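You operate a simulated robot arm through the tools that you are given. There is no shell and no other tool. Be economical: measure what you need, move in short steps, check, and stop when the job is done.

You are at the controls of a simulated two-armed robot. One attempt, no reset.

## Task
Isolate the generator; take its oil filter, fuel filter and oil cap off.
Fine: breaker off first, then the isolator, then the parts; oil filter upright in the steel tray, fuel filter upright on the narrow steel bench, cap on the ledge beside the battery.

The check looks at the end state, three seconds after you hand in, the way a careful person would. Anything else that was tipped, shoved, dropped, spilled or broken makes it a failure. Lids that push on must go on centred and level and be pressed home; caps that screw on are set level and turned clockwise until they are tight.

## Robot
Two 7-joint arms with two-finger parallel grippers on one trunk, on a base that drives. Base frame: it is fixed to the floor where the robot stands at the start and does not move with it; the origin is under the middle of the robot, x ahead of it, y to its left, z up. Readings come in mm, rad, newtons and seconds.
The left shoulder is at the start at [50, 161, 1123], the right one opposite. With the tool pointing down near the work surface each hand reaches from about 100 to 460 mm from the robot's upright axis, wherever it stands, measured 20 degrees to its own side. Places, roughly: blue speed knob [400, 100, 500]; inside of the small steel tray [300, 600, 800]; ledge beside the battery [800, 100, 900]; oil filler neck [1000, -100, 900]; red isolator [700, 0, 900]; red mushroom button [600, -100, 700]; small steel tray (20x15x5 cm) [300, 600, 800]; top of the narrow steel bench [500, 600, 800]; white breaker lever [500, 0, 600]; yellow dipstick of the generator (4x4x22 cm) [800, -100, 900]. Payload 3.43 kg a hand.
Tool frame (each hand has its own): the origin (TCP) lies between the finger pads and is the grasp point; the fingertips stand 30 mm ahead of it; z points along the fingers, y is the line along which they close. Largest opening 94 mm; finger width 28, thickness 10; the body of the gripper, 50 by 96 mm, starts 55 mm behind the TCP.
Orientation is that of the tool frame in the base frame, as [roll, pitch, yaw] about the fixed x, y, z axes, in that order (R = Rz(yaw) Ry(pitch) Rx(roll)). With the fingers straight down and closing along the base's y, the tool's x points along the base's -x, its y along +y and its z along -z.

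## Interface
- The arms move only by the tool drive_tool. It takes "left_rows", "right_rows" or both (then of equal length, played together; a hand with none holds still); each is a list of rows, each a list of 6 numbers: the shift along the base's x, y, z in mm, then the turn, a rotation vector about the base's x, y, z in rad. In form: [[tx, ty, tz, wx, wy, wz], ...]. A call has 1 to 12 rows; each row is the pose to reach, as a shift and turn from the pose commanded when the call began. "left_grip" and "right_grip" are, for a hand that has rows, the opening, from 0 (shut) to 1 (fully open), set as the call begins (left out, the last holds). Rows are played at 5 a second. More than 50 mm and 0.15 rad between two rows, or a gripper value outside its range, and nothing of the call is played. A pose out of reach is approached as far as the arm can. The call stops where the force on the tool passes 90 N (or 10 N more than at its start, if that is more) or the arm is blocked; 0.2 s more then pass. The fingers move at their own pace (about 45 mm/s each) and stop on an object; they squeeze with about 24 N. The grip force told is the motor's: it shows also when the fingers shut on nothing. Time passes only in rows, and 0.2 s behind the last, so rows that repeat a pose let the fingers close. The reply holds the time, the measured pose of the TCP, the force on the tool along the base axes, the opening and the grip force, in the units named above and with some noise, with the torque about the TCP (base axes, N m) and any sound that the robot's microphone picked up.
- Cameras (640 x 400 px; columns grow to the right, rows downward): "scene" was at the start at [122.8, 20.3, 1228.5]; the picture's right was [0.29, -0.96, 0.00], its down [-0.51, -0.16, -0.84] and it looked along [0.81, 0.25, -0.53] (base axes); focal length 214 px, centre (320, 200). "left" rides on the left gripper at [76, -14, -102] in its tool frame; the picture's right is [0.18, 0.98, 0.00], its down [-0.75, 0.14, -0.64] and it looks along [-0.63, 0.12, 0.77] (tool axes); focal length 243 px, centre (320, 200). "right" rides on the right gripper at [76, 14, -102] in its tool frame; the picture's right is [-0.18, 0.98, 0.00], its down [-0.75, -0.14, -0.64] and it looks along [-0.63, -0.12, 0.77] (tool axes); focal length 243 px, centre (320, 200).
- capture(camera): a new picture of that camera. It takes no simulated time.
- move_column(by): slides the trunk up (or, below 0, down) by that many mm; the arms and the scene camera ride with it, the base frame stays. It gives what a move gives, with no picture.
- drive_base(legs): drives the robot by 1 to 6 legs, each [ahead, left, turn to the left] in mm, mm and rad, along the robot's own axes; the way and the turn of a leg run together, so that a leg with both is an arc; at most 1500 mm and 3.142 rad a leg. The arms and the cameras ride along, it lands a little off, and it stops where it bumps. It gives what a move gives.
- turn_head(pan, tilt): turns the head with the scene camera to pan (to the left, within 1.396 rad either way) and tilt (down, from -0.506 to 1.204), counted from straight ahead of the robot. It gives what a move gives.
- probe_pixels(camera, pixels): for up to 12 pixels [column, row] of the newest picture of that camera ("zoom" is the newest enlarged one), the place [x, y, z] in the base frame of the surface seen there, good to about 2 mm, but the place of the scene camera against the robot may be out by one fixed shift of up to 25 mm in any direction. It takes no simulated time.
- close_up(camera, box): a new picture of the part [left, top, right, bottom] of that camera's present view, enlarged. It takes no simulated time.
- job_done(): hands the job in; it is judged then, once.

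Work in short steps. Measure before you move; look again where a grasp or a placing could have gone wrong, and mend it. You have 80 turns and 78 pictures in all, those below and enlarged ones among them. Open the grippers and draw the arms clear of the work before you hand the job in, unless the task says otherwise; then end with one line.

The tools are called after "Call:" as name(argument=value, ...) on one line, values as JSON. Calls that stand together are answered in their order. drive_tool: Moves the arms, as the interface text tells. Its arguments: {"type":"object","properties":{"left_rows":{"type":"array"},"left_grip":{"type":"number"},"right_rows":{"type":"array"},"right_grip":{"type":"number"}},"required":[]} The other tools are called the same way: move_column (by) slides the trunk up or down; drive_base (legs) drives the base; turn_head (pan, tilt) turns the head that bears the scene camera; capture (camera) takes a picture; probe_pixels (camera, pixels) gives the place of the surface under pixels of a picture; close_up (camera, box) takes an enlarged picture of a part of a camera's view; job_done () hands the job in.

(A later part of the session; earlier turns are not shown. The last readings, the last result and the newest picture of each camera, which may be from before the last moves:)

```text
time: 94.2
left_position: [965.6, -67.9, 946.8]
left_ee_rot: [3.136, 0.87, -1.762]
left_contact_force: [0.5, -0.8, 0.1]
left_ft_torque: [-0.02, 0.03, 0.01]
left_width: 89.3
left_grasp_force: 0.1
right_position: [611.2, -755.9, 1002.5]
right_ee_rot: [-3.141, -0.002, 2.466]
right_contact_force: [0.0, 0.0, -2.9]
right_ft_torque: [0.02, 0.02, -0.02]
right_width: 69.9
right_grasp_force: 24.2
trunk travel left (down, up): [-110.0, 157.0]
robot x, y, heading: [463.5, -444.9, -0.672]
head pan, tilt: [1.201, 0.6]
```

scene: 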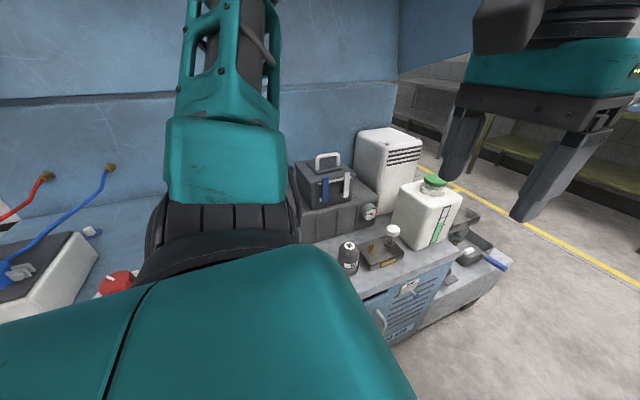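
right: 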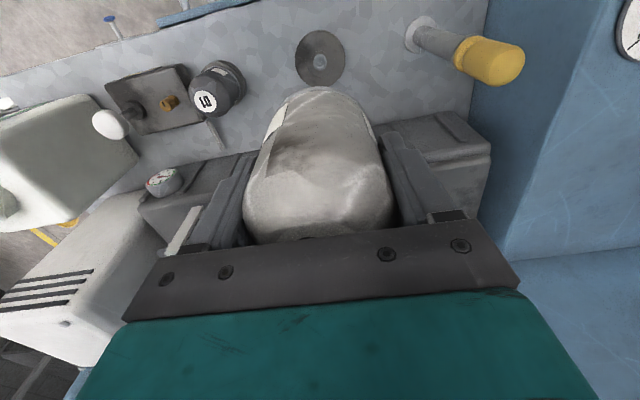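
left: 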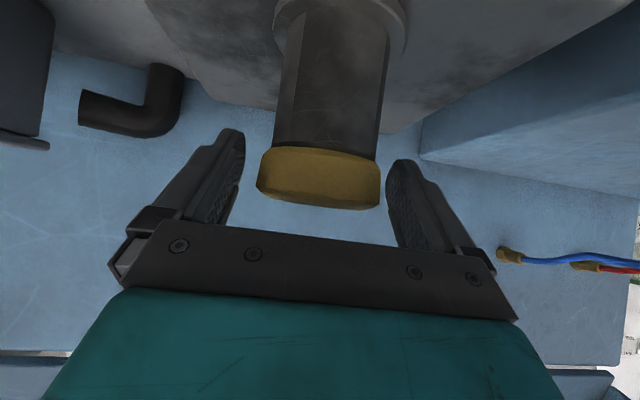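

Works up to yaw -1.76; I test a further +0.56.

Call:
drive_tool(left_rows=[[0, 0, 0, 0, 0, 0.14], [0, 0, 0, 0, 0, 0.28], [0, 0, 0, 0, 0, 0.42], [0, 0, 0, 0, 0, 0.56]])

Call:
capture(camera="left")

```text
time: 95.2
left_position: [965.3, -67.8, 945.4]
left_ee_rot: [3.137, 0.868, -1.203]
left_contact_force: [0.0, -0.8, 0.0]
left_ft_torque: [0.03, -0.01, 0.01]
left_width: 89.2
left_grasp_force: 0.0
right_position: [611.9, -755.9, 1001.2]
right_ee_rot: [-3.141, -0.002, 2.465]
right_contact_force: [-0.4, -0.8, -2.7]
right_ft_torque: [0.03, -0.01, 0.03]
right_width: 69.9
right_grasp_force: 23.9
trunk travel left (down, up): [-110.0, 157.0]
robot x, y, heading: [465.5, -448.0, -0.672]
head pan, tilt: [1.201, 0.6]
```

```text
23 pictures are left
```

left: 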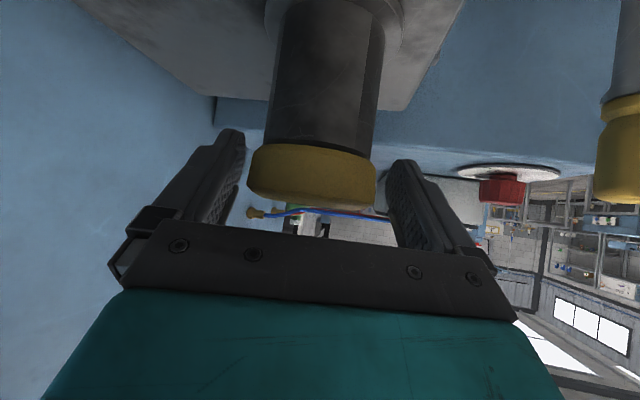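

Range -2.46…-1.20 is usable (1.26 rad). I unwind, grip, turn — two cycles — then test a lift.

Call:
drive_tool(left_rows=[[0, 0, 0, 0, 0, -0.14], [0, 0, 0, 0, 0, -0.28], [0, 0, 0, 0, 0, -0.42], [0, 0, 0, 0, 0, -0.56], [0, 0, 0, 0, 0, -0.7], [0, 0, 0, 0, 0, -0.84], [0, 0, 0, 0, 0, -0.98], [0, 0, 0, 0, 0, -1.12], [1, -1, 0, 0, 0, -1.26]])

Call:
drive_tool(left_rows=[[0, 0, 0, 0, 0, 0], [0, 0, 0, 0, 0, 0], [0, 0, 0, 0, 0, 0], [0, 0, 0, 0, 0, 0]], left_grip=0)

Call:
drive_tool(left_rows=[[0, 0, 0, 0, 0, 0.1], [0, 0, 0, 0, 0, 0.2], [0, 0, 0, 0, 0, 0.3], [0, 0, 0, 0, 0, 0.42], [0, 0, 0, 0, 0, 0.56], [0, 0, 1, 0, 0, 0.7], [0, 0, 1, 0, 0, 0.84], [0, 0, 1, 0, 0, 0.98], [0, 0, 1, 0, 0, 1.12], [0, 0, 1, 0, 0, 1.26]])

Call:
capture(camera="left")

```text
time: 97.2
left_position: [965.2, -71.1, 946.2]
left_ee_rot: [3.139, 0.869, -2.465]
left_contact_force: [0.2, 0.0, 0.0]
left_ft_torque: [0.04, -0.01, -0.03]
left_width: 89.2
left_grasp_force: 0.1
right_position: [611.0, -756.9, 1002.9]
right_ee_rot: [-3.141, -0.003, 2.465]
right_contact_force: [0.7, 0.0, -2.6]
right_ft_torque: [-0.02, 0.01, -0.02]
right_width: 69.7
right_grasp_force: 23.9
trunk travel left (down, up): [-110.0, 157.0]
robot x, y, heading: [460.5, -447.7, -0.677]
head pan, tilt: [1.201, 0.6]
```

```text
time: 98.2
left_position: [965.8, -70.1, 946.1]
left_ee_rot: [3.138, 0.87, -2.463]
left_contact_force: [-4.3, 4.2, -0.2]
left_ft_torque: [0.07, 0.04, 0.03]
left_width: 66.4
left_grasp_force: 24.0
right_position: [610.0, -756.1, 1001.7]
right_ee_rot: [-3.141, 0.0, 2.466]
right_contact_force: [-0.3, 0.0, -3.1]
right_ft_torque: [0.0, -0.01, -0.01]
right_width: 69.8
right_grasp_force: 24.1
trunk travel left (down, up): [-110.0, 157.0]
robot x, y, heading: [461.4, -446.4, -0.676]
head pan, tilt: [1.201, 0.6]
```

```text
time: 100.3
left_position: [970.4, -70.3, 947.0]
left_ee_rot: [-3.139, 0.867, -1.201]
left_contact_force: [25.6, -7.8, 0.3]
left_ft_torque: [0.24, 0.35, -0.16]
left_width: 66.7
left_grasp_force: 24.3
right_position: [612.0, -757.6, 1001.4]
right_ee_rot: [-3.14, -0.005, 2.463]
right_contact_force: [-0.1, -0.7, -3.3]
right_ft_torque: [-0.01, -0.03, -0.02]
right_width: 69.7
right_grasp_force: 23.8
trunk travel left (down, up): [-110.0, 157.0]
robot x, y, heading: [465.8, -449.5, -0.669]
head pan, tilt: [1.201, 0.6]
```

```text
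22 pictures are left
```

left: 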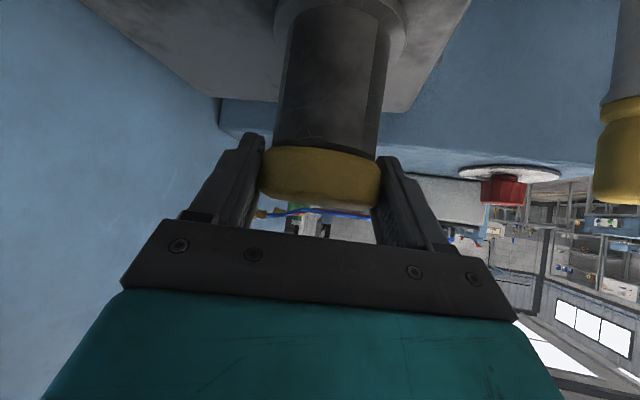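

Cap (66 mm wide) gripped; the side force says the axis is ~3 mm further in x. I correct and run two more cycles.

Call:
drive_tool(left_rows=[[0, 0, 0, 0, 0, 0], [0, 0, 0, 0, 0, 0], [2, 0, 0, 0, 0, 0]], left_grip=0.95)

Call:
drive_tool(left_rows=[[0, 0, 0, 0, 0, -0.14], [0, 0, 0, 0, 0, -0.28], [0, 0, 0, 0, 0, -0.42], [0, 0, 0, 0, 0, -0.56], [0, 0, 0, 0, 0, -0.7], [0, 0, 0, 0, 0, -0.84], [0, 0, 0, 0, 0, -0.98], [0, 0, 0, 0, 0, -1.12], [0, 0, 0, 0, 0, -1.26]])

Call:
drive_tool(left_rows=[[0, 0, 0, 0, 0, 0], [0, 0, 0, 0, 0, 0], [0, 0, 0, 0, 0, 0], [0, 0, 0, 0, 0, 0]], left_grip=0)

Call:
drive_tool(left_rows=[[0, 0, 0, 0, 0, 0.14], [0, 0, 0, 0, 0, 0.28], [0, 0, 0, 0, 0, 0.42], [0, 0, 0, 0, 0, 0.56], [0, 0, 1, 0, 0, 0.7], [0, 0, 1, 0, 0, 0.84], [0, 0, 1, 0, 0, 0.98], [0, 0, 1, 0, 0, 1.12], [0, 0, 1, 0, 0, 1.26]])

Call:
drive_tool(left_rows=[[0, 0, 3, 0, 0, 0], [0, 0, 6, 0, 0, 0]])

```text
time: 101.2
left_position: [968.2, -70.5, 947.1]
left_ee_rot: [3.135, 0.87, -1.205]
left_contact_force: [0.0, 0.5, -0.4]
left_ft_torque: [0.01, -0.02, 0.0]
left_width: 89.2
left_grasp_force: 0.0
right_position: [610.2, -756.7, 1002.2]
right_ee_rot: [-3.141, -0.003, 2.467]
right_contact_force: [-0.1, -0.3, -3.0]
right_ft_torque: [0.03, 0.0, -0.01]
right_width: 69.7
right_grasp_force: 24.0
trunk travel left (down, up): [-110.0, 157.0]
robot x, y, heading: [464.6, -445.8, -0.676]
head pan, tilt: [1.201, 0.6]
```

```text
time: 103.2
left_position: [969.0, -70.4, 947.5]
left_ee_rot: [3.136, 0.869, -2.469]
left_contact_force: [0.3, -0.3, -1.0]
left_ft_torque: [0.02, 0.01, -0.01]
left_width: 89.3
left_grasp_force: 0.0
right_position: [610.1, -757.0, 1001.5]
right_ee_rot: [3.141, -0.001, 2.466]
right_contact_force: [0.1, 0.5, -2.5]
right_ft_torque: [0.02, 0.0, 0.01]
right_width: 69.8
right_grasp_force: 24.2
trunk travel left (down, up): [-110.0, 157.0]
robot x, y, heading: [465.1, -447.0, -0.674]
head pan, tilt: [1.201, 0.6]
```

```text
time: 104.2
left_position: [967.1, -68.4, 947.0]
left_ee_rot: [3.137, 0.868, -2.462]
left_contact_force: [-8.1, 7.4, 0.5]
left_ft_torque: [0.07, 0.07, 0.03]
left_width: 65.7
left_grasp_force: 24.2
right_position: [610.6, -756.1, 1002.8]
right_ee_rot: [3.14, -0.002, 2.467]
right_contact_force: [-0.6, 0.3, -3.1]
right_ft_torque: [-0.01, 0.02, -0.02]
right_width: 69.9
right_grasp_force: 23.8
trunk travel left (down, up): [-110.0, 157.0]
robot x, y, heading: [463.6, -448.2, -0.678]
head pan, tilt: [1.201, 0.6]
```

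```text
time: 106.2
left_position: [970.1, -69.9, 947.3]
left_ee_rot: [3.139, 0.868, -1.202]
left_contact_force: [9.6, 8.0, 2.4]
left_ft_torque: [-0.04, 0.12, -0.05]
left_width: 65.5
left_grasp_force: 23.5
right_position: [611.2, -756.1, 1001.2]
right_ee_rot: [-3.139, -0.001, 2.466]
right_contact_force: [-0.1, 0.1, -2.0]
right_ft_torque: [-0.01, 0.0, 0.01]
right_width: 69.8
right_grasp_force: 23.8
trunk travel left (down, up): [-110.0, 157.0]
robot x, y, heading: [463.8, -448.6, -0.673]
head pan, tilt: [1.201, 0.6]
```

```text
time: 106.8
left_position: [970.1, -69.1, 950.1]
left_ee_rot: [3.126, 0.866, -1.213]
left_contact_force: [10.6, 7.9, -14.6]
left_ft_torque: [-0.2, 0.12, -0.02]
left_width: 64.9
left_grasp_force: 24.1
right_position: [612.3, -755.3, 1001.0]
right_ee_rot: [-3.138, -0.004, 2.466]
right_contact_force: [0.0, -0.2, -4.3]
right_ft_torque: [0.01, -0.01, 0.0]
right_width: 69.9
right_grasp_force: 24.0
trunk travel left (down, up): [-110.0, 157.0]
robot x, y, heading: [465.7, -446.2, -0.672]
head pan, tilt: [1.201, 0.6]
```

Still threaded; two more cycles.

Call:
drive_tool(left_rows=[[0, 0, -5, 0, 0, 0], [0, 0, -5, 0, 0, 0], [0, 0, -5, 0, 0, 0]], left_grip=0.95)

Call:
drive_tool(left_rows=[[0, 0, 0, 0, 0, -0.14], [0, 0, 0, 0, 0, -0.28], [0, 0, 0, 0, 0, -0.42], [0, 0, 0, 0, 0, -0.56], [0, 0, 0, 0, 0, -0.7], [0, 0, 0, 0, 0, -0.84], [0, 0, 0, 0, 0, -0.98], [0, 0, 0, 0, 0, -1.12], [0, 0, 0, 0, 0, -1.26]])

Call:
drive_tool(left_rows=[[0, 0, 0, 0, 0, 0], [0, 0, 0, 0, 0, 0], [0, 0, 0, 0, 0, 0], [0, 0, 0, 0, 0, 0]], left_grip=0)

Call:
drive_tool(left_rows=[[0, 0, 0, 0, 0, 0.14], [0, 0, 0, 0, 0, 0.28], [0, 0, 0, 0, 0, 0.42], [0, 0, 0, 0, 0, 0.56], [0, 0, 1, 0, 0, 0.7], [0, 0, 1, 0, 0, 0.84], [0, 0, 1, 0, 0, 0.98], [0, 0, 1, 0, 0, 1.12], [0, 0, 1, 0, 0, 1.26]])

Call:
drive_tool(left_rows=[[0, 0, 3, 0, 0, 0], [0, 0, 6, 0, 0, 0]])

Call:
capture(camera="left")

```text
time: 107.5
left_position: [967.7, -69.6, 950.0]
left_ee_rot: [3.137, 0.87, -1.205]
left_contact_force: [0.5, -0.5, -0.2]
left_ft_torque: [0.01, 0.03, 0.01]
left_width: 89.4
left_grasp_force: 0.1
right_position: [610.0, -756.4, 1002.3]
right_ee_rot: [-3.141, -0.003, 2.464]
right_contact_force: [-0.4, 0.4, -3.5]
right_ft_torque: [0.0, -0.02, 0.01]
right_width: 69.9
right_grasp_force: 23.4
trunk travel left (down, up): [-110.0, 157.0]
robot x, y, heading: [463.2, -443.8, -0.673]
head pan, tilt: [1.201, 0.6]
```

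```text
time: 109.5
left_position: [968.0, -70.3, 950.2]
left_ee_rot: [3.137, 0.869, -2.467]
left_contact_force: [0.5, -1.5, 0.0]
left_ft_torque: [-0.02, -0.02, 0.0]
left_width: 89.3
left_grasp_force: 0.0
right_position: [610.3, -755.7, 1001.7]
right_ee_rot: [-3.141, -0.002, 2.466]
right_contact_force: [0.2, -0.2, -3.3]
right_ft_torque: [-0.01, 0.02, 0.0]
right_width: 69.7
right_grasp_force: 24.4
trunk travel left (down, up): [-110.0, 157.0]
robot x, y, heading: [464.5, -445.8, -0.671]
head pan, tilt: [1.201, 0.6]
```

```text
time: 110.5
left_position: [967.1, -68.3, 948.7]
left_ee_rot: [3.137, 0.869, -2.462]
left_contact_force: [-8.2, 7.8, 0.0]
left_ft_torque: [0.06, 0.07, 0.01]
left_width: 65.1
left_grasp_force: 24.2
right_position: [610.9, -755.7, 1002.2]
right_ee_rot: [-3.141, -0.002, 2.467]
right_contact_force: [0.3, 0.5, -2.8]
right_ft_torque: [0.02, 0.01, 0.0]
right_width: 69.7
right_grasp_force: 24.0
trunk travel left (down, up): [-110.0, 157.0]
robot x, y, heading: [464.3, -447.7, -0.669]
head pan, tilt: [1.201, 0.6]
```

```text
time: 112.5
left_position: [969.0, -69.7, 950.0]
left_ee_rot: [3.136, 0.87, -1.204]
left_contact_force: [-1.3, 0.0, -0.9]
left_ft_torque: [-0.02, 0.0, 0.01]
left_width: 65.2
left_grasp_force: 24.4
right_position: [610.2, -754.8, 1002.8]
right_ee_rot: [3.141, -0.001, 2.466]
right_contact_force: [-0.4, -0.5, -2.8]
right_ft_torque: [0.01, -0.02, 0.02]
right_width: 69.8
right_grasp_force: 24.2
trunk travel left (down, up): [-110.0, 157.0]
robot x, y, heading: [463.3, -444.7, -0.674]
head pan, tilt: [1.201, 0.6]
```

```text
time: 113.2
left_position: [970.1, -69.5, 956.4]
left_ee_rot: [3.137, 0.871, -1.205]
left_contact_force: [1.1, -0.1, -0.3]
left_ft_torque: [-0.01, -0.01, 0.03]
left_width: 65.2
left_grasp_force: 23.4
right_position: [609.7, -754.8, 1001.7]
right_ee_rot: [-3.14, -0.001, 2.467]
right_contact_force: [-0.4, 0.4, -2.2]
right_ft_torque: [-0.01, -0.02, -0.04]
right_width: 69.7
right_grasp_force: 23.8
trunk travel left (down, up): [-110.0, 157.0]
robot x, y, heading: [462.8, -449.1, -0.67]
head pan, tilt: [1.201, 0.6]
```

```text
21 pictures are left
```

left: 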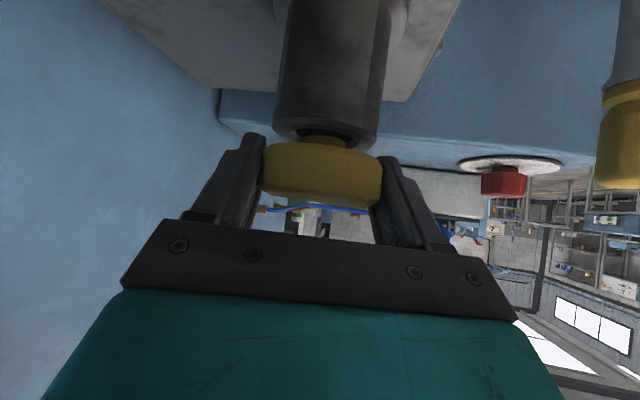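

The cap is free, its spigot visible above the neck. I lift 55 mm and carry it over to the ledge at (785,60), then lower to z≈930.

Call:
drive_tool(left_rows=[[0, 0, 20, 0, 0, 0], [0, 0, 45, 0, 0, 0], [0, 0, 60, 0, 0, 0], [-37, 26, 60, 0, 0, 0], [-74, 52, 60, 0, 0, 0], [-111, 78, 60, 0, 0, 0], [-148, 104, 60, 0, 0, 0], [-185, 129, 60, 0, 0, 0], [-185, 129, 30, 0, 0, 0], [-185, 129, 0, 0, 0, 0], [-185, 129, -20, 0, 0, 0]])

Call:
capture(camera="left")

```text
time: 115.5
left_position: [801.0, 50.1, 972.3]
left_ee_rot: [3.137, 0.872, -1.204]
left_contact_force: [-0.1, 0.2, -0.1]
left_ft_torque: [0.02, 0.0, 0.0]
left_width: 65.2
left_grasp_force: 24.3
left hand out of reach, approached as far as the arm can: row 8, 9, 10, 11
right_position: [610.9, -756.1, 1000.4]
right_ee_rot: [-3.141, -0.001, 2.466]
right_contact_force: [0.0, -0.7, -2.8]
right_ft_torque: [0.03, -0.04, -0.03]
right_width: 70.1
right_grasp_force: 23.3
trunk travel left (down, up): [-110.0, 157.0]
robot x, y, heading: [463.6, -445.7, -0.675]
head pan, tilt: [1.201, 0.6]
```

```text
20 pictures are left
```

left: 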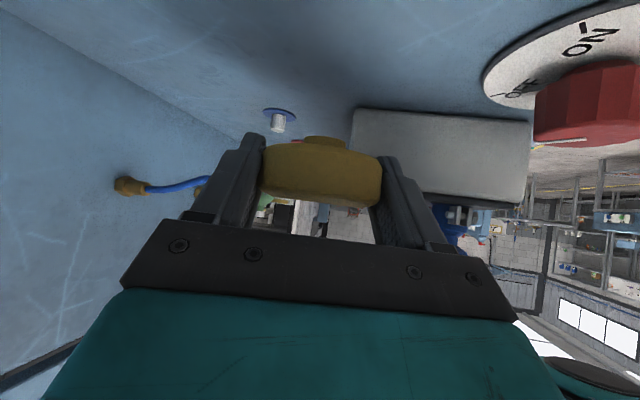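

The hand halted at (801,50) by a joint limit, which is itself over the ledge. I lower straight down here in steps.

Call:
drive_tool(left_rows=[[5, -4, -15, 0, 0, 0], [5, -4, -30, 0, 0, 0], [5, -4, -42, 0, 0, 0]])

Call:
capture(camera="left")

```text
time: 116.3
left_position: [804.3, 45.5, 928.0]
left_ee_rot: [3.138, 0.87, -1.203]
left_contact_force: [0.0, 0.1, -1.0]
left_ft_torque: [0.04, 0.01, 0.0]
left_width: 65.4
left_grasp_force: 23.9
right_position: [610.9, -757.6, 1001.5]
right_ee_rot: [-3.141, -0.003, 2.466]
right_contact_force: [0.1, 0.0, -2.6]
right_ft_torque: [-0.04, 0.0, 0.03]
right_width: 69.8
right_grasp_force: 24.0
trunk travel left (down, up): [-110.0, 157.0]
robot x, y, heading: [465.9, -448.9, -0.672]
head pan, tilt: [1.201, 0.6]
```

```text
19 pictures are left
```

left: 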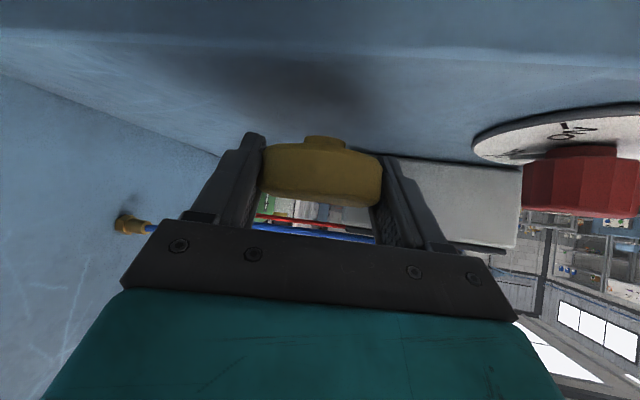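

Clear so far (z 928). I lower 16 mm more and read the force.

Call:
drive_tool(left_rows=[[0, 0, -6, 0, 0, 0], [0, 0, -12, 0, 0, 0], [0, 0, -16, 0, 0, 0]])

Call:
drive_tool(left_rows=[[0, 0, -3, 0, 0, 0], [0, 0, -5, 0, 0, 0]])

Call:
capture(camera="left")

```text
time: 117.2
left_position: [804.4, 45.8, 913.0]
left_ee_rot: [3.135, 0.869, -1.203]
left_contact_force: [0.0, -0.6, -0.1]
left_ft_torque: [0.01, 0.01, 0.0]
left_width: 65.2
left_grasp_force: 23.7
right_position: [610.3, -756.4, 1002.5]
right_ee_rot: [-3.141, -0.002, 2.467]
right_contact_force: [-0.2, -0.3, -3.5]
right_ft_torque: [0.0, 0.01, -0.03]
right_width: 69.9
right_grasp_force: 23.7
trunk travel left (down, up): [-110.0, 157.0]
robot x, y, heading: [464.5, -444.9, -0.675]
head pan, tilt: [1.201, 0.6]
```

```text
time: 117.8
left_position: [804.6, 44.4, 909.6]
left_ee_rot: [-3.141, 0.876, -1.199]
left_contact_force: [0.5, -1.7, 14.7]
left_ft_torque: [0.08, 0.26, 0.0]
left_width: 65.2
left_grasp_force: 24.3
right_position: [610.4, -758.2, 1002.0]
right_ee_rot: [3.14, -0.002, 2.467]
right_contact_force: [0.9, 0.0, -3.0]
right_ft_torque: [0.01, -0.02, 0.01]
right_width: 69.9
right_grasp_force: 24.7
trunk travel left (down, up): [-110.0, 157.0]
robot x, y, heading: [462.4, -443.6, -0.675]
head pan, tilt: [1.201, 0.6]
```

```text
18 pictures are left
```

left: 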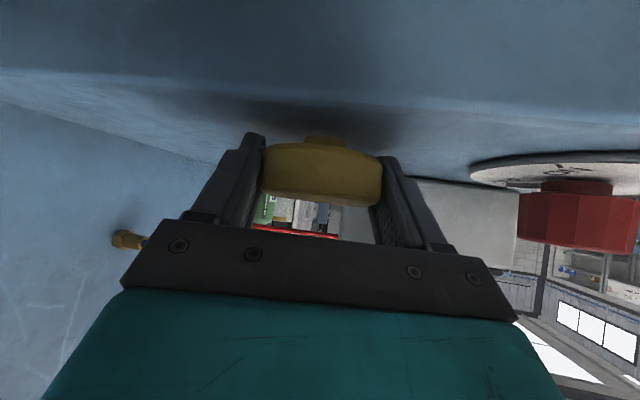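

Contact at z≈909.6 (15 N). I release and draw the hand back along its axis.

Call:
drive_tool(left_rows=[[0, 0, 1.5, 0, 0, 0], [0, 0, 1.5, 0, 0, 0], [0, 0, 1.5, 0, 0, 0]], left_grip=0.95)

Call:
drive_tool(left_rows=[[8, -21, 19, 0, 0, 0], [16, -43, 39, 0, 0, 0], [25, -64, 60, 0, 0, 0], [33, -86, 85, 0, 0, 0], [33, -100, 115, 0, 0, 0]])

Call:
capture(camera="left")

```text
time: 118.5
left_position: [803.7, 44.5, 909.9]
left_ee_rot: [3.136, 0.87, -1.201]
left_contact_force: [1.9, -5.9, 12.7]
left_ft_torque: [0.23, -0.53, -0.11]
left_width: 88.8
left_grasp_force: 0.1
right_position: [609.3, -757.4, 1001.4]
right_ee_rot: [3.14, -0.003, 2.467]
right_contact_force: [-1.3, -0.1, -3.0]
right_ft_torque: [0.01, 0.0, -0.01]
right_width: 70.0
right_grasp_force: 24.0
trunk travel left (down, up): [-110.0, 157.0]
robot x, y, heading: [464.9, -448.9, -0.672]
head pan, tilt: [1.201, 0.6]
```

```text
time: 119.8
left_position: [838.8, -55.3, 1023.4]
left_ee_rot: [3.136, 0.869, -1.205]
left_contact_force: [-0.8, -0.5, 0.0]
left_ft_torque: [-0.02, -0.01, 0.0]
left_width: 89.3
left_grasp_force: 0.1
right_position: [610.7, -757.4, 1001.3]
right_ee_rot: [-3.14, -0.003, 2.466]
right_contact_force: [-0.2, 0.2, -3.2]
right_ft_torque: [0.01, 0.01, -0.02]
right_width: 69.7
right_grasp_force: 23.6
trunk travel left (down, up): [-110.0, 157.0]
robot x, y, heading: [464.7, -448.3, -0.676]
head pan, tilt: [1.201, 0.6]
```

```text
17 pictures are left
```

left: 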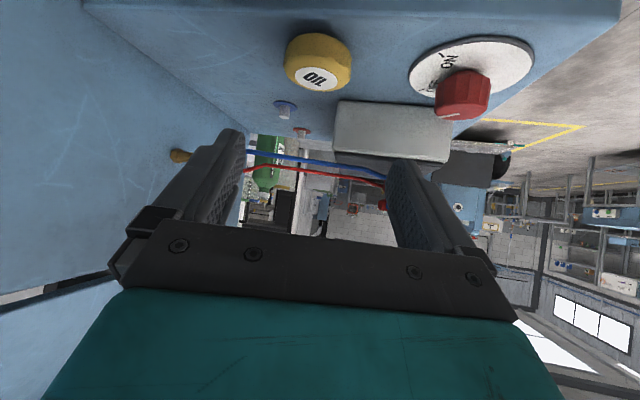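

The cap stands upright on the ledge. To save trips I'll take D1 (fuel) with the free left hand from here: level and untwist it, drive 70 mm right along the counter, and come above D1 (967,-395).

Call:
drive_tool(left_rows=[[-6, -24, 12, -0.116, -0.045, 0], [-11, -47, 25, -0.232, -0.089, 0], [-17, -71, 37, -0.348, -0.134, 0], [-22, -94, 50, -0.464, -0.178, 0], [-28, -118, 62, -0.58, -0.223, 0], [-33, -141, 75, -0.696, -0.267, 0], [-39, -165, 87, -0.812, -0.312, 0]])

Call:
drive_tool(left_rows=[[5, -8, 0, 0, 0, -0.13], [10, -16, 0, 0, 0, -0.26], [15, -25, 0, 0, 0, -0.39], [20, -33, 0, 0, 0, -0.52], [25, -41, 0, 0, 0, -0.65], [30, -50, 0, 0, 0, -0.78], [35, -58, 0, 0, 0, -0.91], [40, -66, 0, 0, 0, -1.04], [45, -75, 0, 0, 0, -1.17], [50, -83, 0, 0, 0, -1.3], [55, -92, 0, 0, 0, -1.43], [60, -100, 0, 0, 0, -1.56]])

Call:
drive_base(legs=[[67, -20, 0]])

```text
time: 121.3
left_position: [798.3, -220.1, 1112.2]
left_ee_rot: [3.139, -0.004, -1.201]
left_contact_force: [-0.4, -0.9, 0.1]
left_ft_torque: [0.0, 0.01, -0.01]
left_width: 89.3
left_grasp_force: 0.1
right_position: [610.6, -756.8, 1001.5]
right_ee_rot: [3.141, -0.001, 2.464]
right_contact_force: [0.0, -0.2, -2.6]
right_ft_torque: [-0.02, 0.03, 0.02]
right_width: 69.9
right_grasp_force: 23.6
trunk travel left (down, up): [-110.0, 157.0]
robot x, y, heading: [464.5, -446.4, -0.673]
head pan, tilt: [1.201, 0.6]
```

```text
time: 124.0
left_position: [859.7, -321.0, 1111.7]
left_ee_rot: [3.136, -0.002, -2.766]
left_contact_force: [-0.4, 0.1, -0.4]
left_ft_torque: [0.0, -0.01, 0.01]
left_width: 89.3
left_grasp_force: 0.1
right_position: [610.0, -756.3, 1001.2]
right_ee_rot: [3.141, -0.002, 2.466]
right_contact_force: [0.2, -0.6, -2.9]
right_ft_torque: [-0.02, 0.03, 0.0]
right_width: 69.5
right_grasp_force: 23.9
trunk travel left (down, up): [-110.0, 157.0]
robot x, y, heading: [465.8, -446.2, -0.678]
head pan, tilt: [1.201, 0.6]
```

```text
time: 125.0
left_position: [899.0, -378.5, 1110.8]
left_ee_rot: [3.138, 0.0, -2.765]
left_contact_force: [0.2, -0.3, 0.4]
left_ft_torque: [-0.04, 0.03, 0.0]
left_width: 89.1
left_grasp_force: 0.1
right_position: [650.5, -813.3, 1001.6]
right_ee_rot: [3.141, -0.004, 2.468]
right_contact_force: [0.2, 0.2, -3.1]
right_ft_torque: [0.02, 0.06, 0.01]
right_width: 69.6
right_grasp_force: 23.7
trunk travel left (down, up): [-110.0, 157.0]
robot x, y, heading: [503.7, -506.5, -0.676]
head pan, tilt: [1.201, 0.6]
```

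All as planned. Now over D1 with a pre-turn of -0.72, down to z≈870.

Call:
drive_tool(left_rows=[[17, -4, 0, 0, 0, -0.12], [34, -8, 0, 0, 0, -0.24], [51, -13, -30, 0, 0, -0.36], [68, -17, -70, 0, 0, -0.48], [68, -17, -115, 0, 0, -0.6], [68, -17, -160, 0, 0, -0.72], [68, -17, -205, 0, 0, -0.72], [68, -17, -240, 0, 0, -0.72]], left_grip=1)

Call:
close_up(camera="left", box=[160, 0, 480, 200])

```text
time: 126.8
left_position: [967.0, -393.3, 870.7]
left_ee_rot: [3.137, -0.001, 2.797]
left_contact_force: [-0.2, 0.0, -0.4]
left_ft_torque: [0.01, 0.01, -0.01]
left_width: 93.9
left_grasp_force: 0.1
right_position: [651.0, -812.9, 1002.4]
right_ee_rot: [-3.142, -0.003, 2.466]
right_contact_force: [0.1, -0.4, -2.8]
right_ft_torque: [-0.03, 0.03, -0.02]
right_width: 69.6
right_grasp_force: 24.0
trunk travel left (down, up): [-110.0, 157.0]
robot x, y, heading: [504.2, -503.2, -0.67]
head pan, tilt: [1.201, 0.6]
```

```text
2.00 times, centred on (320, 100) of left
```

zoom: 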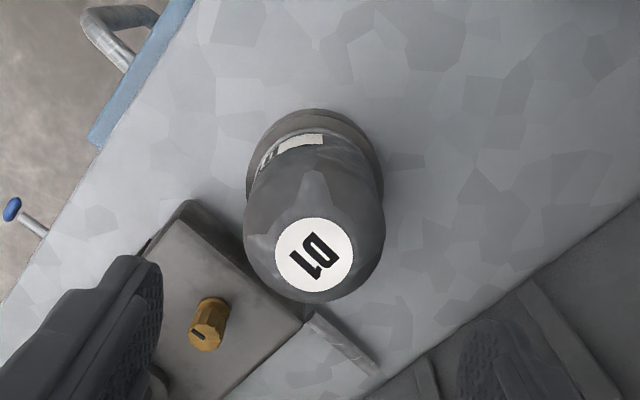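

I probe D1's label centre and the primer block, whose edge and bleed screw stand near the left finger.

Call:
probe_pixels(camera="zoom", pixels=[[314, 255], [276, 253], [352, 256], [314, 218], [314, 291], [205, 310], [208, 330], [230, 260], [240, 340], [300, 325], [345, 345], [290, 190]])

```text
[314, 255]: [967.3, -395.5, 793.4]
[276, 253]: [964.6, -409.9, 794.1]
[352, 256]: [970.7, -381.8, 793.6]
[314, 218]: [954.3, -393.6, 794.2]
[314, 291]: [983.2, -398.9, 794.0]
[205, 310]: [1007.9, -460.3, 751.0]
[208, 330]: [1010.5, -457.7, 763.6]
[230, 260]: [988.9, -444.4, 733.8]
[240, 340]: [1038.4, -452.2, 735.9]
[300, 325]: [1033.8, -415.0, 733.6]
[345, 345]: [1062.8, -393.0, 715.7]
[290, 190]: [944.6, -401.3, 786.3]
```

D1's axis is (967.5,-395.5); the primer block top is z 735, so I grip with tips at 737 and run two unscrewing cycles.

Call:
drive_tool(left_rows=[[0.5, -2, -40, 0, 0, 0], [0.5, -2, -75, 0, 0, 0], [0.5, -2, -103, 0, 0, 0]])

Call:
drive_tool(left_rows=[[0, 0, 0, 0, 0, 0], [0, 0, 0, 0, 0, 0], [0, 0, 0, 0, 0, 0], [0, 0, 0, 0, 0, 0]], left_grip=0)

Call:
drive_tool(left_rows=[[0, 0, 0, 0, 0, 0.1], [0, 0, 0, 0, 0, 0.22], [0, 0, 0, 0, 0, 0.36], [0, 0, 0, 0, 0, 0.5], [0, 0, 0.5, 0, 0, 0.64], [0, 0, 0.5, 0, 0, 0.78], [0, 0, 1, 0, 0, 0.92], [0, 0, 1, 0, 0, 1.06], [0, 0, 1, 0, 0, 1.2], [0, 0, 1, 0, 0, 1.34], [0, 0, 1, 0, 0, 1.48], [0, 0, 1, 0, 0, 1.6]])

Call:
capture(camera="left")

```text
time: 127.6
left_position: [968.1, -395.8, 769.3]
left_ee_rot: [3.137, 0.0, 2.8]
left_contact_force: [0.3, -0.1, -0.4]
left_ft_torque: [0.01, 0.0, 0.0]
left_width: 94.2
left_grasp_force: 0.1
right_position: [651.0, -814.1, 1000.3]
right_ee_rot: [-3.141, 0.0, 2.469]
right_contact_force: [-0.2, 0.0, -2.5]
right_ft_torque: [0.02, 0.0, 0.0]
right_width: 69.9
right_grasp_force: 23.7
trunk travel left (down, up): [-110.0, 157.0]
robot x, y, heading: [507.0, -505.0, -0.675]
head pan, tilt: [1.201, 0.6]
```

```text
time: 128.6
left_position: [967.5, -396.2, 769.0]
left_ee_rot: [3.138, 0.001, 2.802]
left_contact_force: [2.2, 4.9, 1.1]
left_ft_torque: [0.09, -0.07, 0.21]
left_width: 59.8
left_grasp_force: 24.0
right_position: [650.6, -813.5, 1001.4]
right_ee_rot: [3.141, -0.002, 2.466]
right_contact_force: [1.2, 0.1, -2.8]
right_ft_torque: [0.01, 0.01, -0.01]
right_width: 69.9
right_grasp_force: 24.8
trunk travel left (down, up): [-110.0, 157.0]
robot x, y, heading: [503.4, -503.1, -0.673]
head pan, tilt: [1.201, 0.6]
```

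```text
time: 131.2
left_position: [967.0, -395.4, 768.9]
left_ee_rot: [3.138, 0.001, -1.88]
left_contact_force: [10.3, 16.5, 15.6]
left_ft_torque: [0.06, -0.02, 0.01]
left_width: 60.0
left_grasp_force: 23.8
right_position: [651.4, -813.2, 1002.3]
right_ee_rot: [-3.141, -0.001, 2.466]
right_contact_force: [-0.6, 0.3, -2.1]
right_ft_torque: [0.03, 0.0, -0.01]
right_width: 69.9
right_grasp_force: 24.7
trunk travel left (down, up): [-110.0, 157.0]
robot x, y, heading: [504.2, -507.4, -0.67]
head pan, tilt: [1.201, 0.6]
```

```text
15 pictures are left
```

left: 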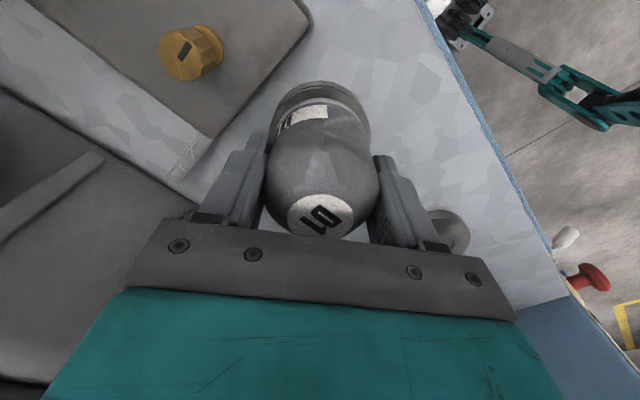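

D1 turned with the hand. I raise 2 mm, shift (+1,+2), and run two more cycles with a lift test at the end.

Call:
drive_tool(left_rows=[[0, 0, 0, 0, 0, 0], [0, 0, 0, 0, 0, 0], [1, 2, 1, 0, 0, 0]], left_grip=1)

Call:
drive_tool(left_rows=[[0, 0, 0, 0, 0, -0.14], [0, 0, 0, 0, 0, -0.28], [0, 0, 0, 0, 0, -0.42], [0, 0, 0, 0, 0, -0.56], [0, 0, 0, 0, 0, -0.7], [0, 0, 0, 0, 0, -0.84], [0, 0, 0, 0, 0, -0.98], [0, 0, 0, 0, 0, -1.12], [0, 0, 0, 0, 0, -1.26], [0, 0, 0, 0, 0, -1.4], [0, 0, 0, 0, 0, -1.54], [0, 0, 0, 0, 0, -1.6]])

Call:
drive_tool(left_rows=[[0, 0, 0, 0, 0, 0], [0, 0, 0, 0, 0, 0], [0, 0, 0, 0, 0, 0], [0, 0, 0, 0, 0, 0]], left_grip=0)

Call:
drive_tool(left_rows=[[0, 0, 0, 0, 0, 0.14], [0, 0, 0, 0, 0, 0.28], [0, 0, 0.5, 0, 0, 0.42], [0, 0, 0.5, 0, 0, 0.56], [0, 0, 1, 0, 0, 0.7], [0, 0, 1, 0, 0, 0.84], [0, 0, 1, 0, 0, 0.98], [0, 0, 2, 0, 0, 1.12], [0, 0, 2, 0, 0, 1.26], [0, 0, 2, 0, 0, 1.4], [0, 0, 2, 0, 0, 1.54], [0, 0, 2, 0, 0, 1.6]])

Call:
drive_tool(left_rows=[[0, 0, 0, 0, 0, 0], [0, 0, 0, 0, 0, 0], [0, 0, 0, 0, 0, 0]], left_grip=1)

Call:
drive_tool(left_rows=[[0, 0, 0, 0, 0, -0.14], [0, 0, 0, 0, 0, -0.28], [0, 0, 0, 0, 0, -0.42], [0, 0, 0, 0, 0, -0.56], [0, 0, 0, 0, 0, -0.7], [0, 0, 0, 0, 0, -0.84], [0, 0, 0, 0, 0, -0.98], [0, 0, 0, 0, 0, -1.12], [0, 0, 0, 0, 0, -1.26], [0, 0, 0, 0, 0, -1.4], [0, 0, 0, 0, 0, -1.54], [0, 0, 0, 0, 0, -1.6]])

Call:
drive_tool(left_rows=[[0, 0, 0, 0, 0, 0], [0, 0, 0, 0, 0, 0], [0, 0, 0, 0, 0, 0], [0, 0, 0, 0, 0, 0]], left_grip=0)

Call:
drive_tool(left_rows=[[0, 0, 0, 0, 0, 0.14], [0, 0, 0, 0, 0, 0.28], [0, 0, 0.5, 0, 0, 0.42], [0, 0, 0.5, 0, 0, 0.56], [0, 0, 1, 0, 0, 0.7], [0, 0, 1, 0, 0, 0.84], [0, 0, 1, 0, 0, 0.98], [0, 0, 2, 0, 0, 1.12], [0, 0, 2, 0, 0, 1.26], [0, 0, 2, 0, 0, 1.4], [0, 0, 5, 0, 0, 1.4], [0, 0, 8, 0, 0, 1.4]])

```text
time: 132.0
left_position: [969.0, -394.1, 770.2]
left_ee_rot: [3.136, 0.0, -1.882]
left_contact_force: [-0.5, 0.2, -0.6]
left_ft_torque: [-0.01, 0.0, -0.03]
left_width: 94.1
left_grasp_force: 0.0
right_position: [650.3, -813.7, 1001.7]
right_ee_rot: [-3.141, -0.001, 2.465]
right_contact_force: [-0.1, -0.9, -3.6]
right_ft_torque: [-0.02, 0.02, -0.01]
right_width: 69.9
right_grasp_force: 23.6
trunk travel left (down, up): [-110.0, 157.0]
robot x, y, heading: [502.0, -506.8, -0.672]
head pan, tilt: [1.201, 0.6]
```

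```text
time: 134.6
left_position: [969.2, -394.2, 771.0]
left_ee_rot: [3.137, 0.001, 2.796]
left_contact_force: [0.4, -0.7, -0.2]
left_ft_torque: [-0.01, -0.01, 0.01]
left_width: 93.8
left_grasp_force: 0.0
right_position: [651.1, -813.3, 1002.2]
right_ee_rot: [-3.14, -0.002, 2.466]
right_contact_force: [0.1, -0.3, -3.4]
right_ft_torque: [-0.02, 0.01, -0.01]
right_width: 69.9
right_grasp_force: 23.6
trunk travel left (down, up): [-110.0, 157.0]
robot x, y, heading: [502.7, -508.4, -0.669]
head pan, tilt: [1.201, 0.6]
```

```text
time: 135.6
left_position: [967.1, -396.1, 770.7]
left_ee_rot: [3.139, 0.0, 2.797]
left_contact_force: [-2.1, -9.8, 0.0]
left_ft_torque: [-0.31, 0.02, 0.0]
left_width: 59.8
left_grasp_force: 24.1
right_position: [650.3, -814.4, 1000.6]
right_ee_rot: [3.141, -0.002, 2.466]
right_contact_force: [-0.3, 0.4, -2.9]
right_ft_torque: [0.03, 0.03, -0.01]
right_width: 69.7
right_grasp_force: 24.0
trunk travel left (down, up): [-110.0, 157.0]
robot x, y, heading: [500.3, -504.7, -0.674]
head pan, tilt: [1.201, 0.6]
```

```text
time: 138.2
left_position: [968.0, -395.3, 773.1]
left_ee_rot: [3.134, -0.001, -1.882]
left_contact_force: [-11.2, -18.1, -12.1]
left_ft_torque: [-0.29, -0.27, -0.01]
left_width: 59.7
left_grasp_force: 24.1
right_position: [650.6, -814.0, 1000.8]
right_ee_rot: [-3.14, -0.003, 2.467]
right_contact_force: [0.3, -0.8, -3.5]
right_ft_torque: [0.02, 0.0, -0.01]
right_width: 69.7
right_grasp_force: 23.7
trunk travel left (down, up): [-110.0, 157.0]
robot x, y, heading: [499.8, -505.4, -0.674]
head pan, tilt: [1.201, 0.6]
```

```text
time: 139.0
left_position: [968.4, -393.9, 773.2]
left_ee_rot: [3.138, 0.0, -1.884]
left_contact_force: [0.2, -0.3, 0.5]
left_ft_torque: [0.03, 0.03, -0.03]
left_width: 94.2
left_grasp_force: 0.0
right_position: [650.0, -814.2, 1001.1]
right_ee_rot: [3.141, -0.001, 2.466]
right_contact_force: [1.0, -0.6, -3.0]
right_ft_torque: [-0.01, 0.0, 0.03]
right_width: 69.8
right_grasp_force: 24.5
trunk travel left (down, up): [-110.0, 157.0]
robot x, y, heading: [499.8, -502.6, -0.673]
head pan, tilt: [1.201, 0.6]
```

```text
time: 141.6
left_position: [968.0, -395.8, 772.9]
left_ee_rot: [3.135, 0.001, 2.795]
left_contact_force: [0.2, -0.9, 0.3]
left_ft_torque: [0.0, 0.0, 0.0]
left_width: 93.8
left_grasp_force: 0.1
right_position: [650.2, -814.1, 1001.2]
right_ee_rot: [-3.141, -0.002, 2.466]
right_contact_force: [0.6, -0.7, -3.7]
right_ft_torque: [-0.04, -0.03, -0.01]
right_width: 69.7
right_grasp_force: 24.1
trunk travel left (down, up): [-110.0, 157.0]
robot x, y, heading: [505.2, -503.0, -0.67]
head pan, tilt: [1.201, 0.6]
```

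```text
time: 142.6
left_position: [968.4, -395.8, 772.2]
left_ee_rot: [-3.141, -0.001, 2.8]
left_contact_force: [-2.1, -6.7, 0.3]
left_ft_torque: [-0.54, -0.03, 0.03]
left_width: 59.5
left_grasp_force: 23.8
right_position: [651.0, -813.8, 1000.9]
right_ee_rot: [3.141, -0.003, 2.468]
right_contact_force: [0.5, -1.1, -2.6]
right_ft_torque: [-0.03, 0.01, 0.0]
right_width: 69.6
right_grasp_force: 24.0
trunk travel left (down, up): [-110.0, 157.0]
robot x, y, heading: [504.8, -503.3, -0.674]
head pan, tilt: [1.201, 0.6]
```

```text
time: 145.2
left_position: [968.7, -393.5, 778.1]
left_ee_rot: [3.131, -0.001, -2.081]
left_contact_force: [-5.7, -14.5, -26.4]
left_ft_torque: [0.1, -0.39, 0.01]
left_width: 60.4
left_grasp_force: 24.2
right_position: [652.3, -813.4, 1000.1]
right_ee_rot: [-3.141, -0.003, 2.466]
right_contact_force: [-0.3, 0.2, -3.2]
right_ft_torque: [0.05, 0.0, -0.01]
right_width: 69.6
right_grasp_force: 24.3
trunk travel left (down, up): [-110.0, 157.0]
robot x, y, heading: [501.3, -506.6, -0.671]
head pan, tilt: [1.201, 0.6]
```

Still resisting after ~4.6 rad. I relax, regrip slightly lower and do one more cycle, then lift gently.

Call:
drive_tool(left_rows=[[0, 0, -7, 0, 0, 0], [0, 0, -7, 0, 0, 0.14], [0, 0, -7, 0, 0, 0.2]])

Call:
drive_tool(left_rows=[[0, 0, 0, 0, 0, 0], [0, 0, 0, 0, 0, 0], [-1, -1, 0, 0, 0, 0]], left_grip=1)

Call:
drive_tool(left_rows=[[0, 0, 0, 0, 0, -0.14], [0, 0, 0, 0, 0, -0.28], [0, 0, 0, 0, 0, -0.42], [0, 0, 0, 0, 0, -0.56], [0, 0, 0, 0, 0, -0.7], [0, 0, 0, 0, 0, -0.84], [0, 0, 0, 0, 0, -0.98], [0, 0, 0, 0, 0, -1.12], [0, 0, 0, 0, 0, -1.26], [0, 0, 0, 0, 0, -1.4], [0, 0, 0, 0, 0, -1.54], [0, 0, 0, 0, 0, -1.6]])

Call:
drive_tool(left_rows=[[0, 0, 0, 0, 0, 0], [0, 0, 0, 0, 0, 0], [0, 0, 0, 0, 0, 0], [0, 0, 0, 0, 0, 0]], left_grip=0)

Call:
drive_tool(left_rows=[[0, 0, 0, 0, 0, 0.14], [0, 0, 0, 0, 0, 0.28], [0, 0, 0.5, 0, 0, 0.42], [0, 0, 0.5, 0, 0, 0.56], [0, 0, 1, 0, 0, 0.7], [0, 0, 1, 0, 0, 0.84], [0, 0, 1, 0, 0, 0.98], [0, 0, 1, 0, 0, 1.12], [0, 0, 2, 0, 0, 1.26], [0, 0, 2, 0, 0, 1.4], [0, 0, 2, 0, 0, 1.54], [0, 0, 2, 0, 0, 1.6]])

Call:
drive_tool(left_rows=[[0, 0, 3, 0, 0, 0], [0, 0, 6, 0, 0, 0]])

Call:
capture(camera="left")

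```text
time: 146.0
left_position: [968.3, -394.1, 776.4]
left_ee_rot: [-3.14, 0.002, -1.882]
left_contact_force: [-10.5, 1.3, 27.0]
left_ft_torque: [-0.19, 0.19, -0.02]
left_width: 60.5
left_grasp_force: 24.5
right_position: [648.9, -813.8, 1002.5]
right_ee_rot: [3.14, 0.001, 2.466]
right_contact_force: [0.0, 0.4, -2.4]
right_ft_torque: [-0.03, 0.0, 0.03]
right_width: 69.5
right_grasp_force: 23.9
trunk travel left (down, up): [-110.0, 157.0]
robot x, y, heading: [505.9, -501.7, -0.67]
head pan, tilt: [1.201, 0.6]
```

```text
time: 146.8
left_position: [967.4, -394.6, 773.8]
left_ee_rot: [3.137, -0.001, -1.882]
left_contact_force: [-0.2, -0.6, 0.2]
left_ft_torque: [0.0, 0.02, 0.04]
left_width: 94.3
left_grasp_force: 0.1
right_position: [649.1, -813.8, 1000.9]
right_ee_rot: [3.141, -0.002, 2.468]
right_contact_force: [-0.2, -0.6, -3.4]
right_ft_torque: [0.04, -0.02, -0.01]
right_width: 69.7
right_grasp_force: 24.0
trunk travel left (down, up): [-110.0, 157.0]
robot x, y, heading: [506.1, -503.3, -0.673]
head pan, tilt: [1.201, 0.6]
```

```text
time: 149.4
left_position: [968.4, -395.3, 773.3]
left_ee_rot: [3.138, 0.001, 2.794]
left_contact_force: [-0.5, 0.0, -0.4]
left_ft_torque: [0.04, 0.05, 0.01]
left_width: 94.3
left_grasp_force: 0.1
right_position: [650.8, -813.9, 1001.5]
right_ee_rot: [-3.141, -0.001, 2.466]
right_contact_force: [-0.5, 0.1, -2.8]
right_ft_torque: [-0.01, 0.01, 0.02]
right_width: 69.7
right_grasp_force: 23.9
trunk travel left (down, up): [-110.0, 157.0]
robot x, y, heading: [502.0, -500.2, -0.673]
head pan, tilt: [1.201, 0.6]
```

```text
time: 150.4
left_position: [966.2, -395.5, 774.0]
left_ee_rot: [3.137, 0.0, 2.799]
left_contact_force: [-1.9, -2.9, 0.3]
left_ft_torque: [-0.1, 0.03, 0.02]
left_width: 59.4
left_grasp_force: 24.0
right_position: [650.5, -814.4, 1001.8]
right_ee_rot: [3.141, -0.001, 2.467]
right_contact_force: [0.6, 0.1, -2.6]
right_ft_torque: [-0.02, -0.03, -0.04]
right_width: 69.7
right_grasp_force: 24.2
trunk travel left (down, up): [-110.0, 157.0]
robot x, y, heading: [503.8, -501.0, -0.67]
head pan, tilt: [1.201, 0.6]
```

```text
time: 153.0
left_position: [967.4, -395.7, 776.0]
left_ee_rot: [3.136, -0.002, -1.881]
left_contact_force: [0.6, -0.7, 0.0]
left_ft_torque: [0.02, -0.05, 0.0]
left_width: 59.2
left_grasp_force: 24.2
right_position: [649.6, -814.0, 1001.2]
right_ee_rot: [3.141, -0.002, 2.466]
right_contact_force: [-0.6, -0.3, -3.3]
right_ft_torque: [0.01, -0.01, 0.0]
right_width: 69.7
right_grasp_force: 23.9
trunk travel left (down, up): [-110.0, 157.0]
robot x, y, heading: [503.7, -505.5, -0.676]
head pan, tilt: [1.201, 0.6]
```

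```text
time: 153.6
left_position: [967.8, -396.6, 782.1]
left_ee_rot: [3.136, -0.001, -1.885]
left_contact_force: [-0.4, -0.2, -2.2]
left_ft_torque: [0.01, -0.02, -0.02]
left_width: 59.2
left_grasp_force: 24.4
right_position: [649.6, -813.7, 1001.0]
right_ee_rot: [-3.141, -0.003, 2.466]
right_contact_force: [-0.3, 0.3, -2.3]
right_ft_torque: [-0.01, 0.01, 0.02]
right_width: 69.7
right_grasp_force: 23.9
trunk travel left (down, up): [-110.0, 157.0]
robot x, y, heading: [505.6, -501.9, -0.672]
head pan, tilt: [1.201, 0.6]
```

```text
14 pictures are left
```

left: 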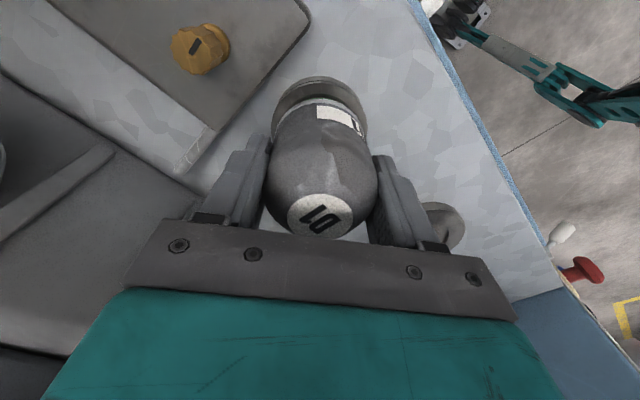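

D1 is free too. I lift it, retract, and drive back and left along the generator to the bench with both filters, then look.

Call:
drive_tool(left_rows=[[0, 0, 25, 0, 0, 0], [0, 0, 65, 0, 0, 0], [0, 0, 110, 0, 0, 0], [0, 0, 155, 0, 0, 0], [0, 0, 200, 0, 0, 0], [-20, -14, 235, 0, 0, 0], [-50, -34, 260, 0, 0, 0], [-80, -54, 280, 0, 0, 0], [-99, -68, 300, 0, 0, 0]])

Call:
drive_base(legs=[[-32, -105, 0], [-813, 250, 0], [15, 48, 0]])

Call:
capture(camera="left")

Call:
turn_head(pan=1.39, tilt=0.8)

Call:
capture(camera="scene")

```text
time: 155.6
left_position: [867.1, -463.4, 1082.4]
left_ee_rot: [3.134, 0.001, -1.884]
left_contact_force: [-0.1, 0.4, -1.7]
left_ft_torque: [-0.03, -0.01, 0.0]
left_width: 59.1
left_grasp_force: 24.0
right_position: [650.4, -814.4, 1001.3]
right_ee_rot: [3.142, -0.002, 2.465]
right_contact_force: [-0.3, -0.5, -3.5]
right_ft_torque: [0.05, 0.01, 0.0]
right_width: 69.8
right_grasp_force: 24.1
trunk travel left (down, up): [-110.0, 157.0]
robot x, y, heading: [502.8, -505.2, -0.673]
head pan, tilt: [1.201, 0.6]
```

```text
time: 162.0
left_position: [341.2, 202.8, 1083.5]
left_ee_rot: [3.136, 0.0, -1.891]
left_contact_force: [-0.7, 1.2, -1.7]
left_ft_torque: [0.0, 0.03, 0.01]
left_width: 59.0
left_grasp_force: 24.2
right_position: [119.4, -144.1, 1003.8]
right_ee_rot: [-3.14, -0.001, 2.457]
right_contact_force: [0.3, 0.3, -2.5]
right_ft_torque: [0.01, -0.02, 0.0]
right_width: 69.7
right_grasp_force: 23.8
trunk travel left (down, up): [-110.0, 157.0]
robot x, y, heading: [-23.5, 166.0, -0.681]
head pan, tilt: [1.201, 0.6]
```

```text
13 pictures are left
```

left: 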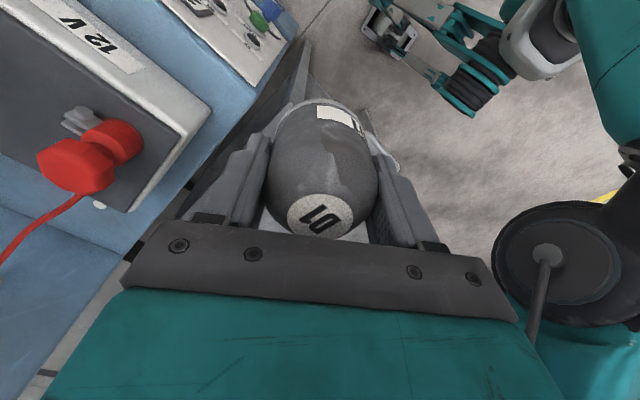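

```text
time: 162.7
left_position: [340.9, 203.7, 1080.0]
left_ee_rot: [3.136, 0.001, -1.891]
left_contact_force: [0.5, 0.3, -3.0]
left_ft_torque: [0.01, -0.03, 0.02]
left_width: 59.0
left_grasp_force: 23.9
right_position: [119.7, -145.3, 1001.3]
right_ee_rot: [-3.14, -0.003, 2.458]
right_contact_force: [0.3, 0.0, -2.6]
right_ft_torque: [0.03, -0.04, 0.0]
right_width: 70.0
right_grasp_force: 23.2
trunk travel left (down, up): [-110.0, 157.0]
robot x, y, heading: [-24.9, 166.5, -0.683]
head pan, tilt: [1.389, 0.799]
```

```text
12 pictures are left
```

scene: 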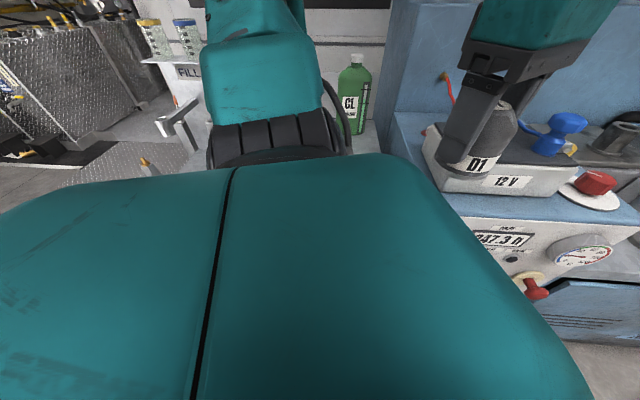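

The view is blocked, but earlier hand-camera readings place the tray at u∈[-408,-208], v∈[497,652] and the pad at u≈-69; I'll set D1 between them at (428,481). Column down 80 for reach, then move over and down to z≈890.

Call:
move_column(by=-80)

Call:
drive_tool(left_rows=[[11, 35, 0, 0, 0, 0], [22, 70, 0, 0, 0, 0], [33, 105, 0, 0, 0, 0], [44, 140, 0, 0, 0, 0], [55, 175, 0, 0, 0, 0], [66, 210, 0, 0, 0, 0], [77, 245, 0, 0, 0, 0], [87, 277, 0, 0, 0, 0], [87, 277, -30, 0, 0, 0], [87, 277, -60, 0, 0, 0]])

Call:
capture(camera="left")

```text
time: 163.9
left_position: [341.5, 203.4, 1002.2]
left_ee_rot: [3.136, 0.0, -1.892]
left_contact_force: [-0.8, 0.4, -2.0]
left_ft_torque: [-0.03, -0.01, 0.01]
left_width: 58.8
left_grasp_force: 23.3
right_position: [119.7, -144.8, 922.2]
right_ee_rot: [-3.14, -0.001, 2.457]
right_contact_force: [-0.3, -0.3, -2.4]
right_ft_torque: [0.0, 0.0, 0.02]
right_width: 69.6
right_grasp_force: 23.5
trunk travel left (down, up): [-30.0, 237.0]
robot x, y, heading: [-25.8, 167.5, -0.685]
head pan, tilt: [1.389, 0.799]
```

```text
time: 166.1
left_position: [428.5, 481.2, 941.3]
left_ee_rot: [3.138, -0.001, -1.894]
left_contact_force: [-0.7, -0.1, -1.3]
left_ft_torque: [0.0, 0.0, -0.01]
left_width: 59.1
left_grasp_force: 24.1
right_position: [120.2, -143.7, 921.8]
right_ee_rot: [3.141, -0.001, 2.457]
right_contact_force: [0.6, -0.9, -2.9]
right_ft_torque: [-0.05, 0.02, 0.02]
right_width: 70.1
right_grasp_force: 24.3
trunk travel left (down, up): [-30.0, 237.0]
robot x, y, heading: [-22.0, 168.0, -0.68]
head pan, tilt: [1.389, 0.799]
```

```text
11 pictures are left
```

left: 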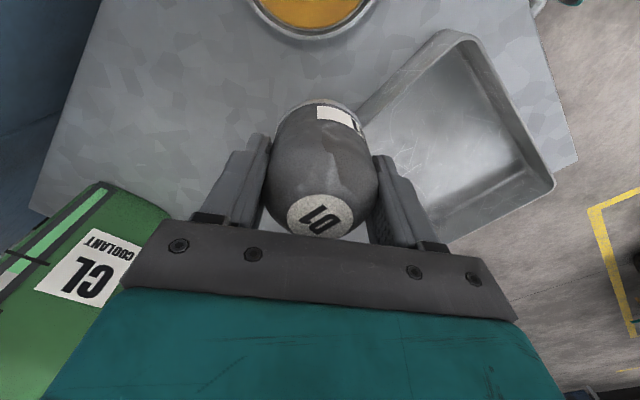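

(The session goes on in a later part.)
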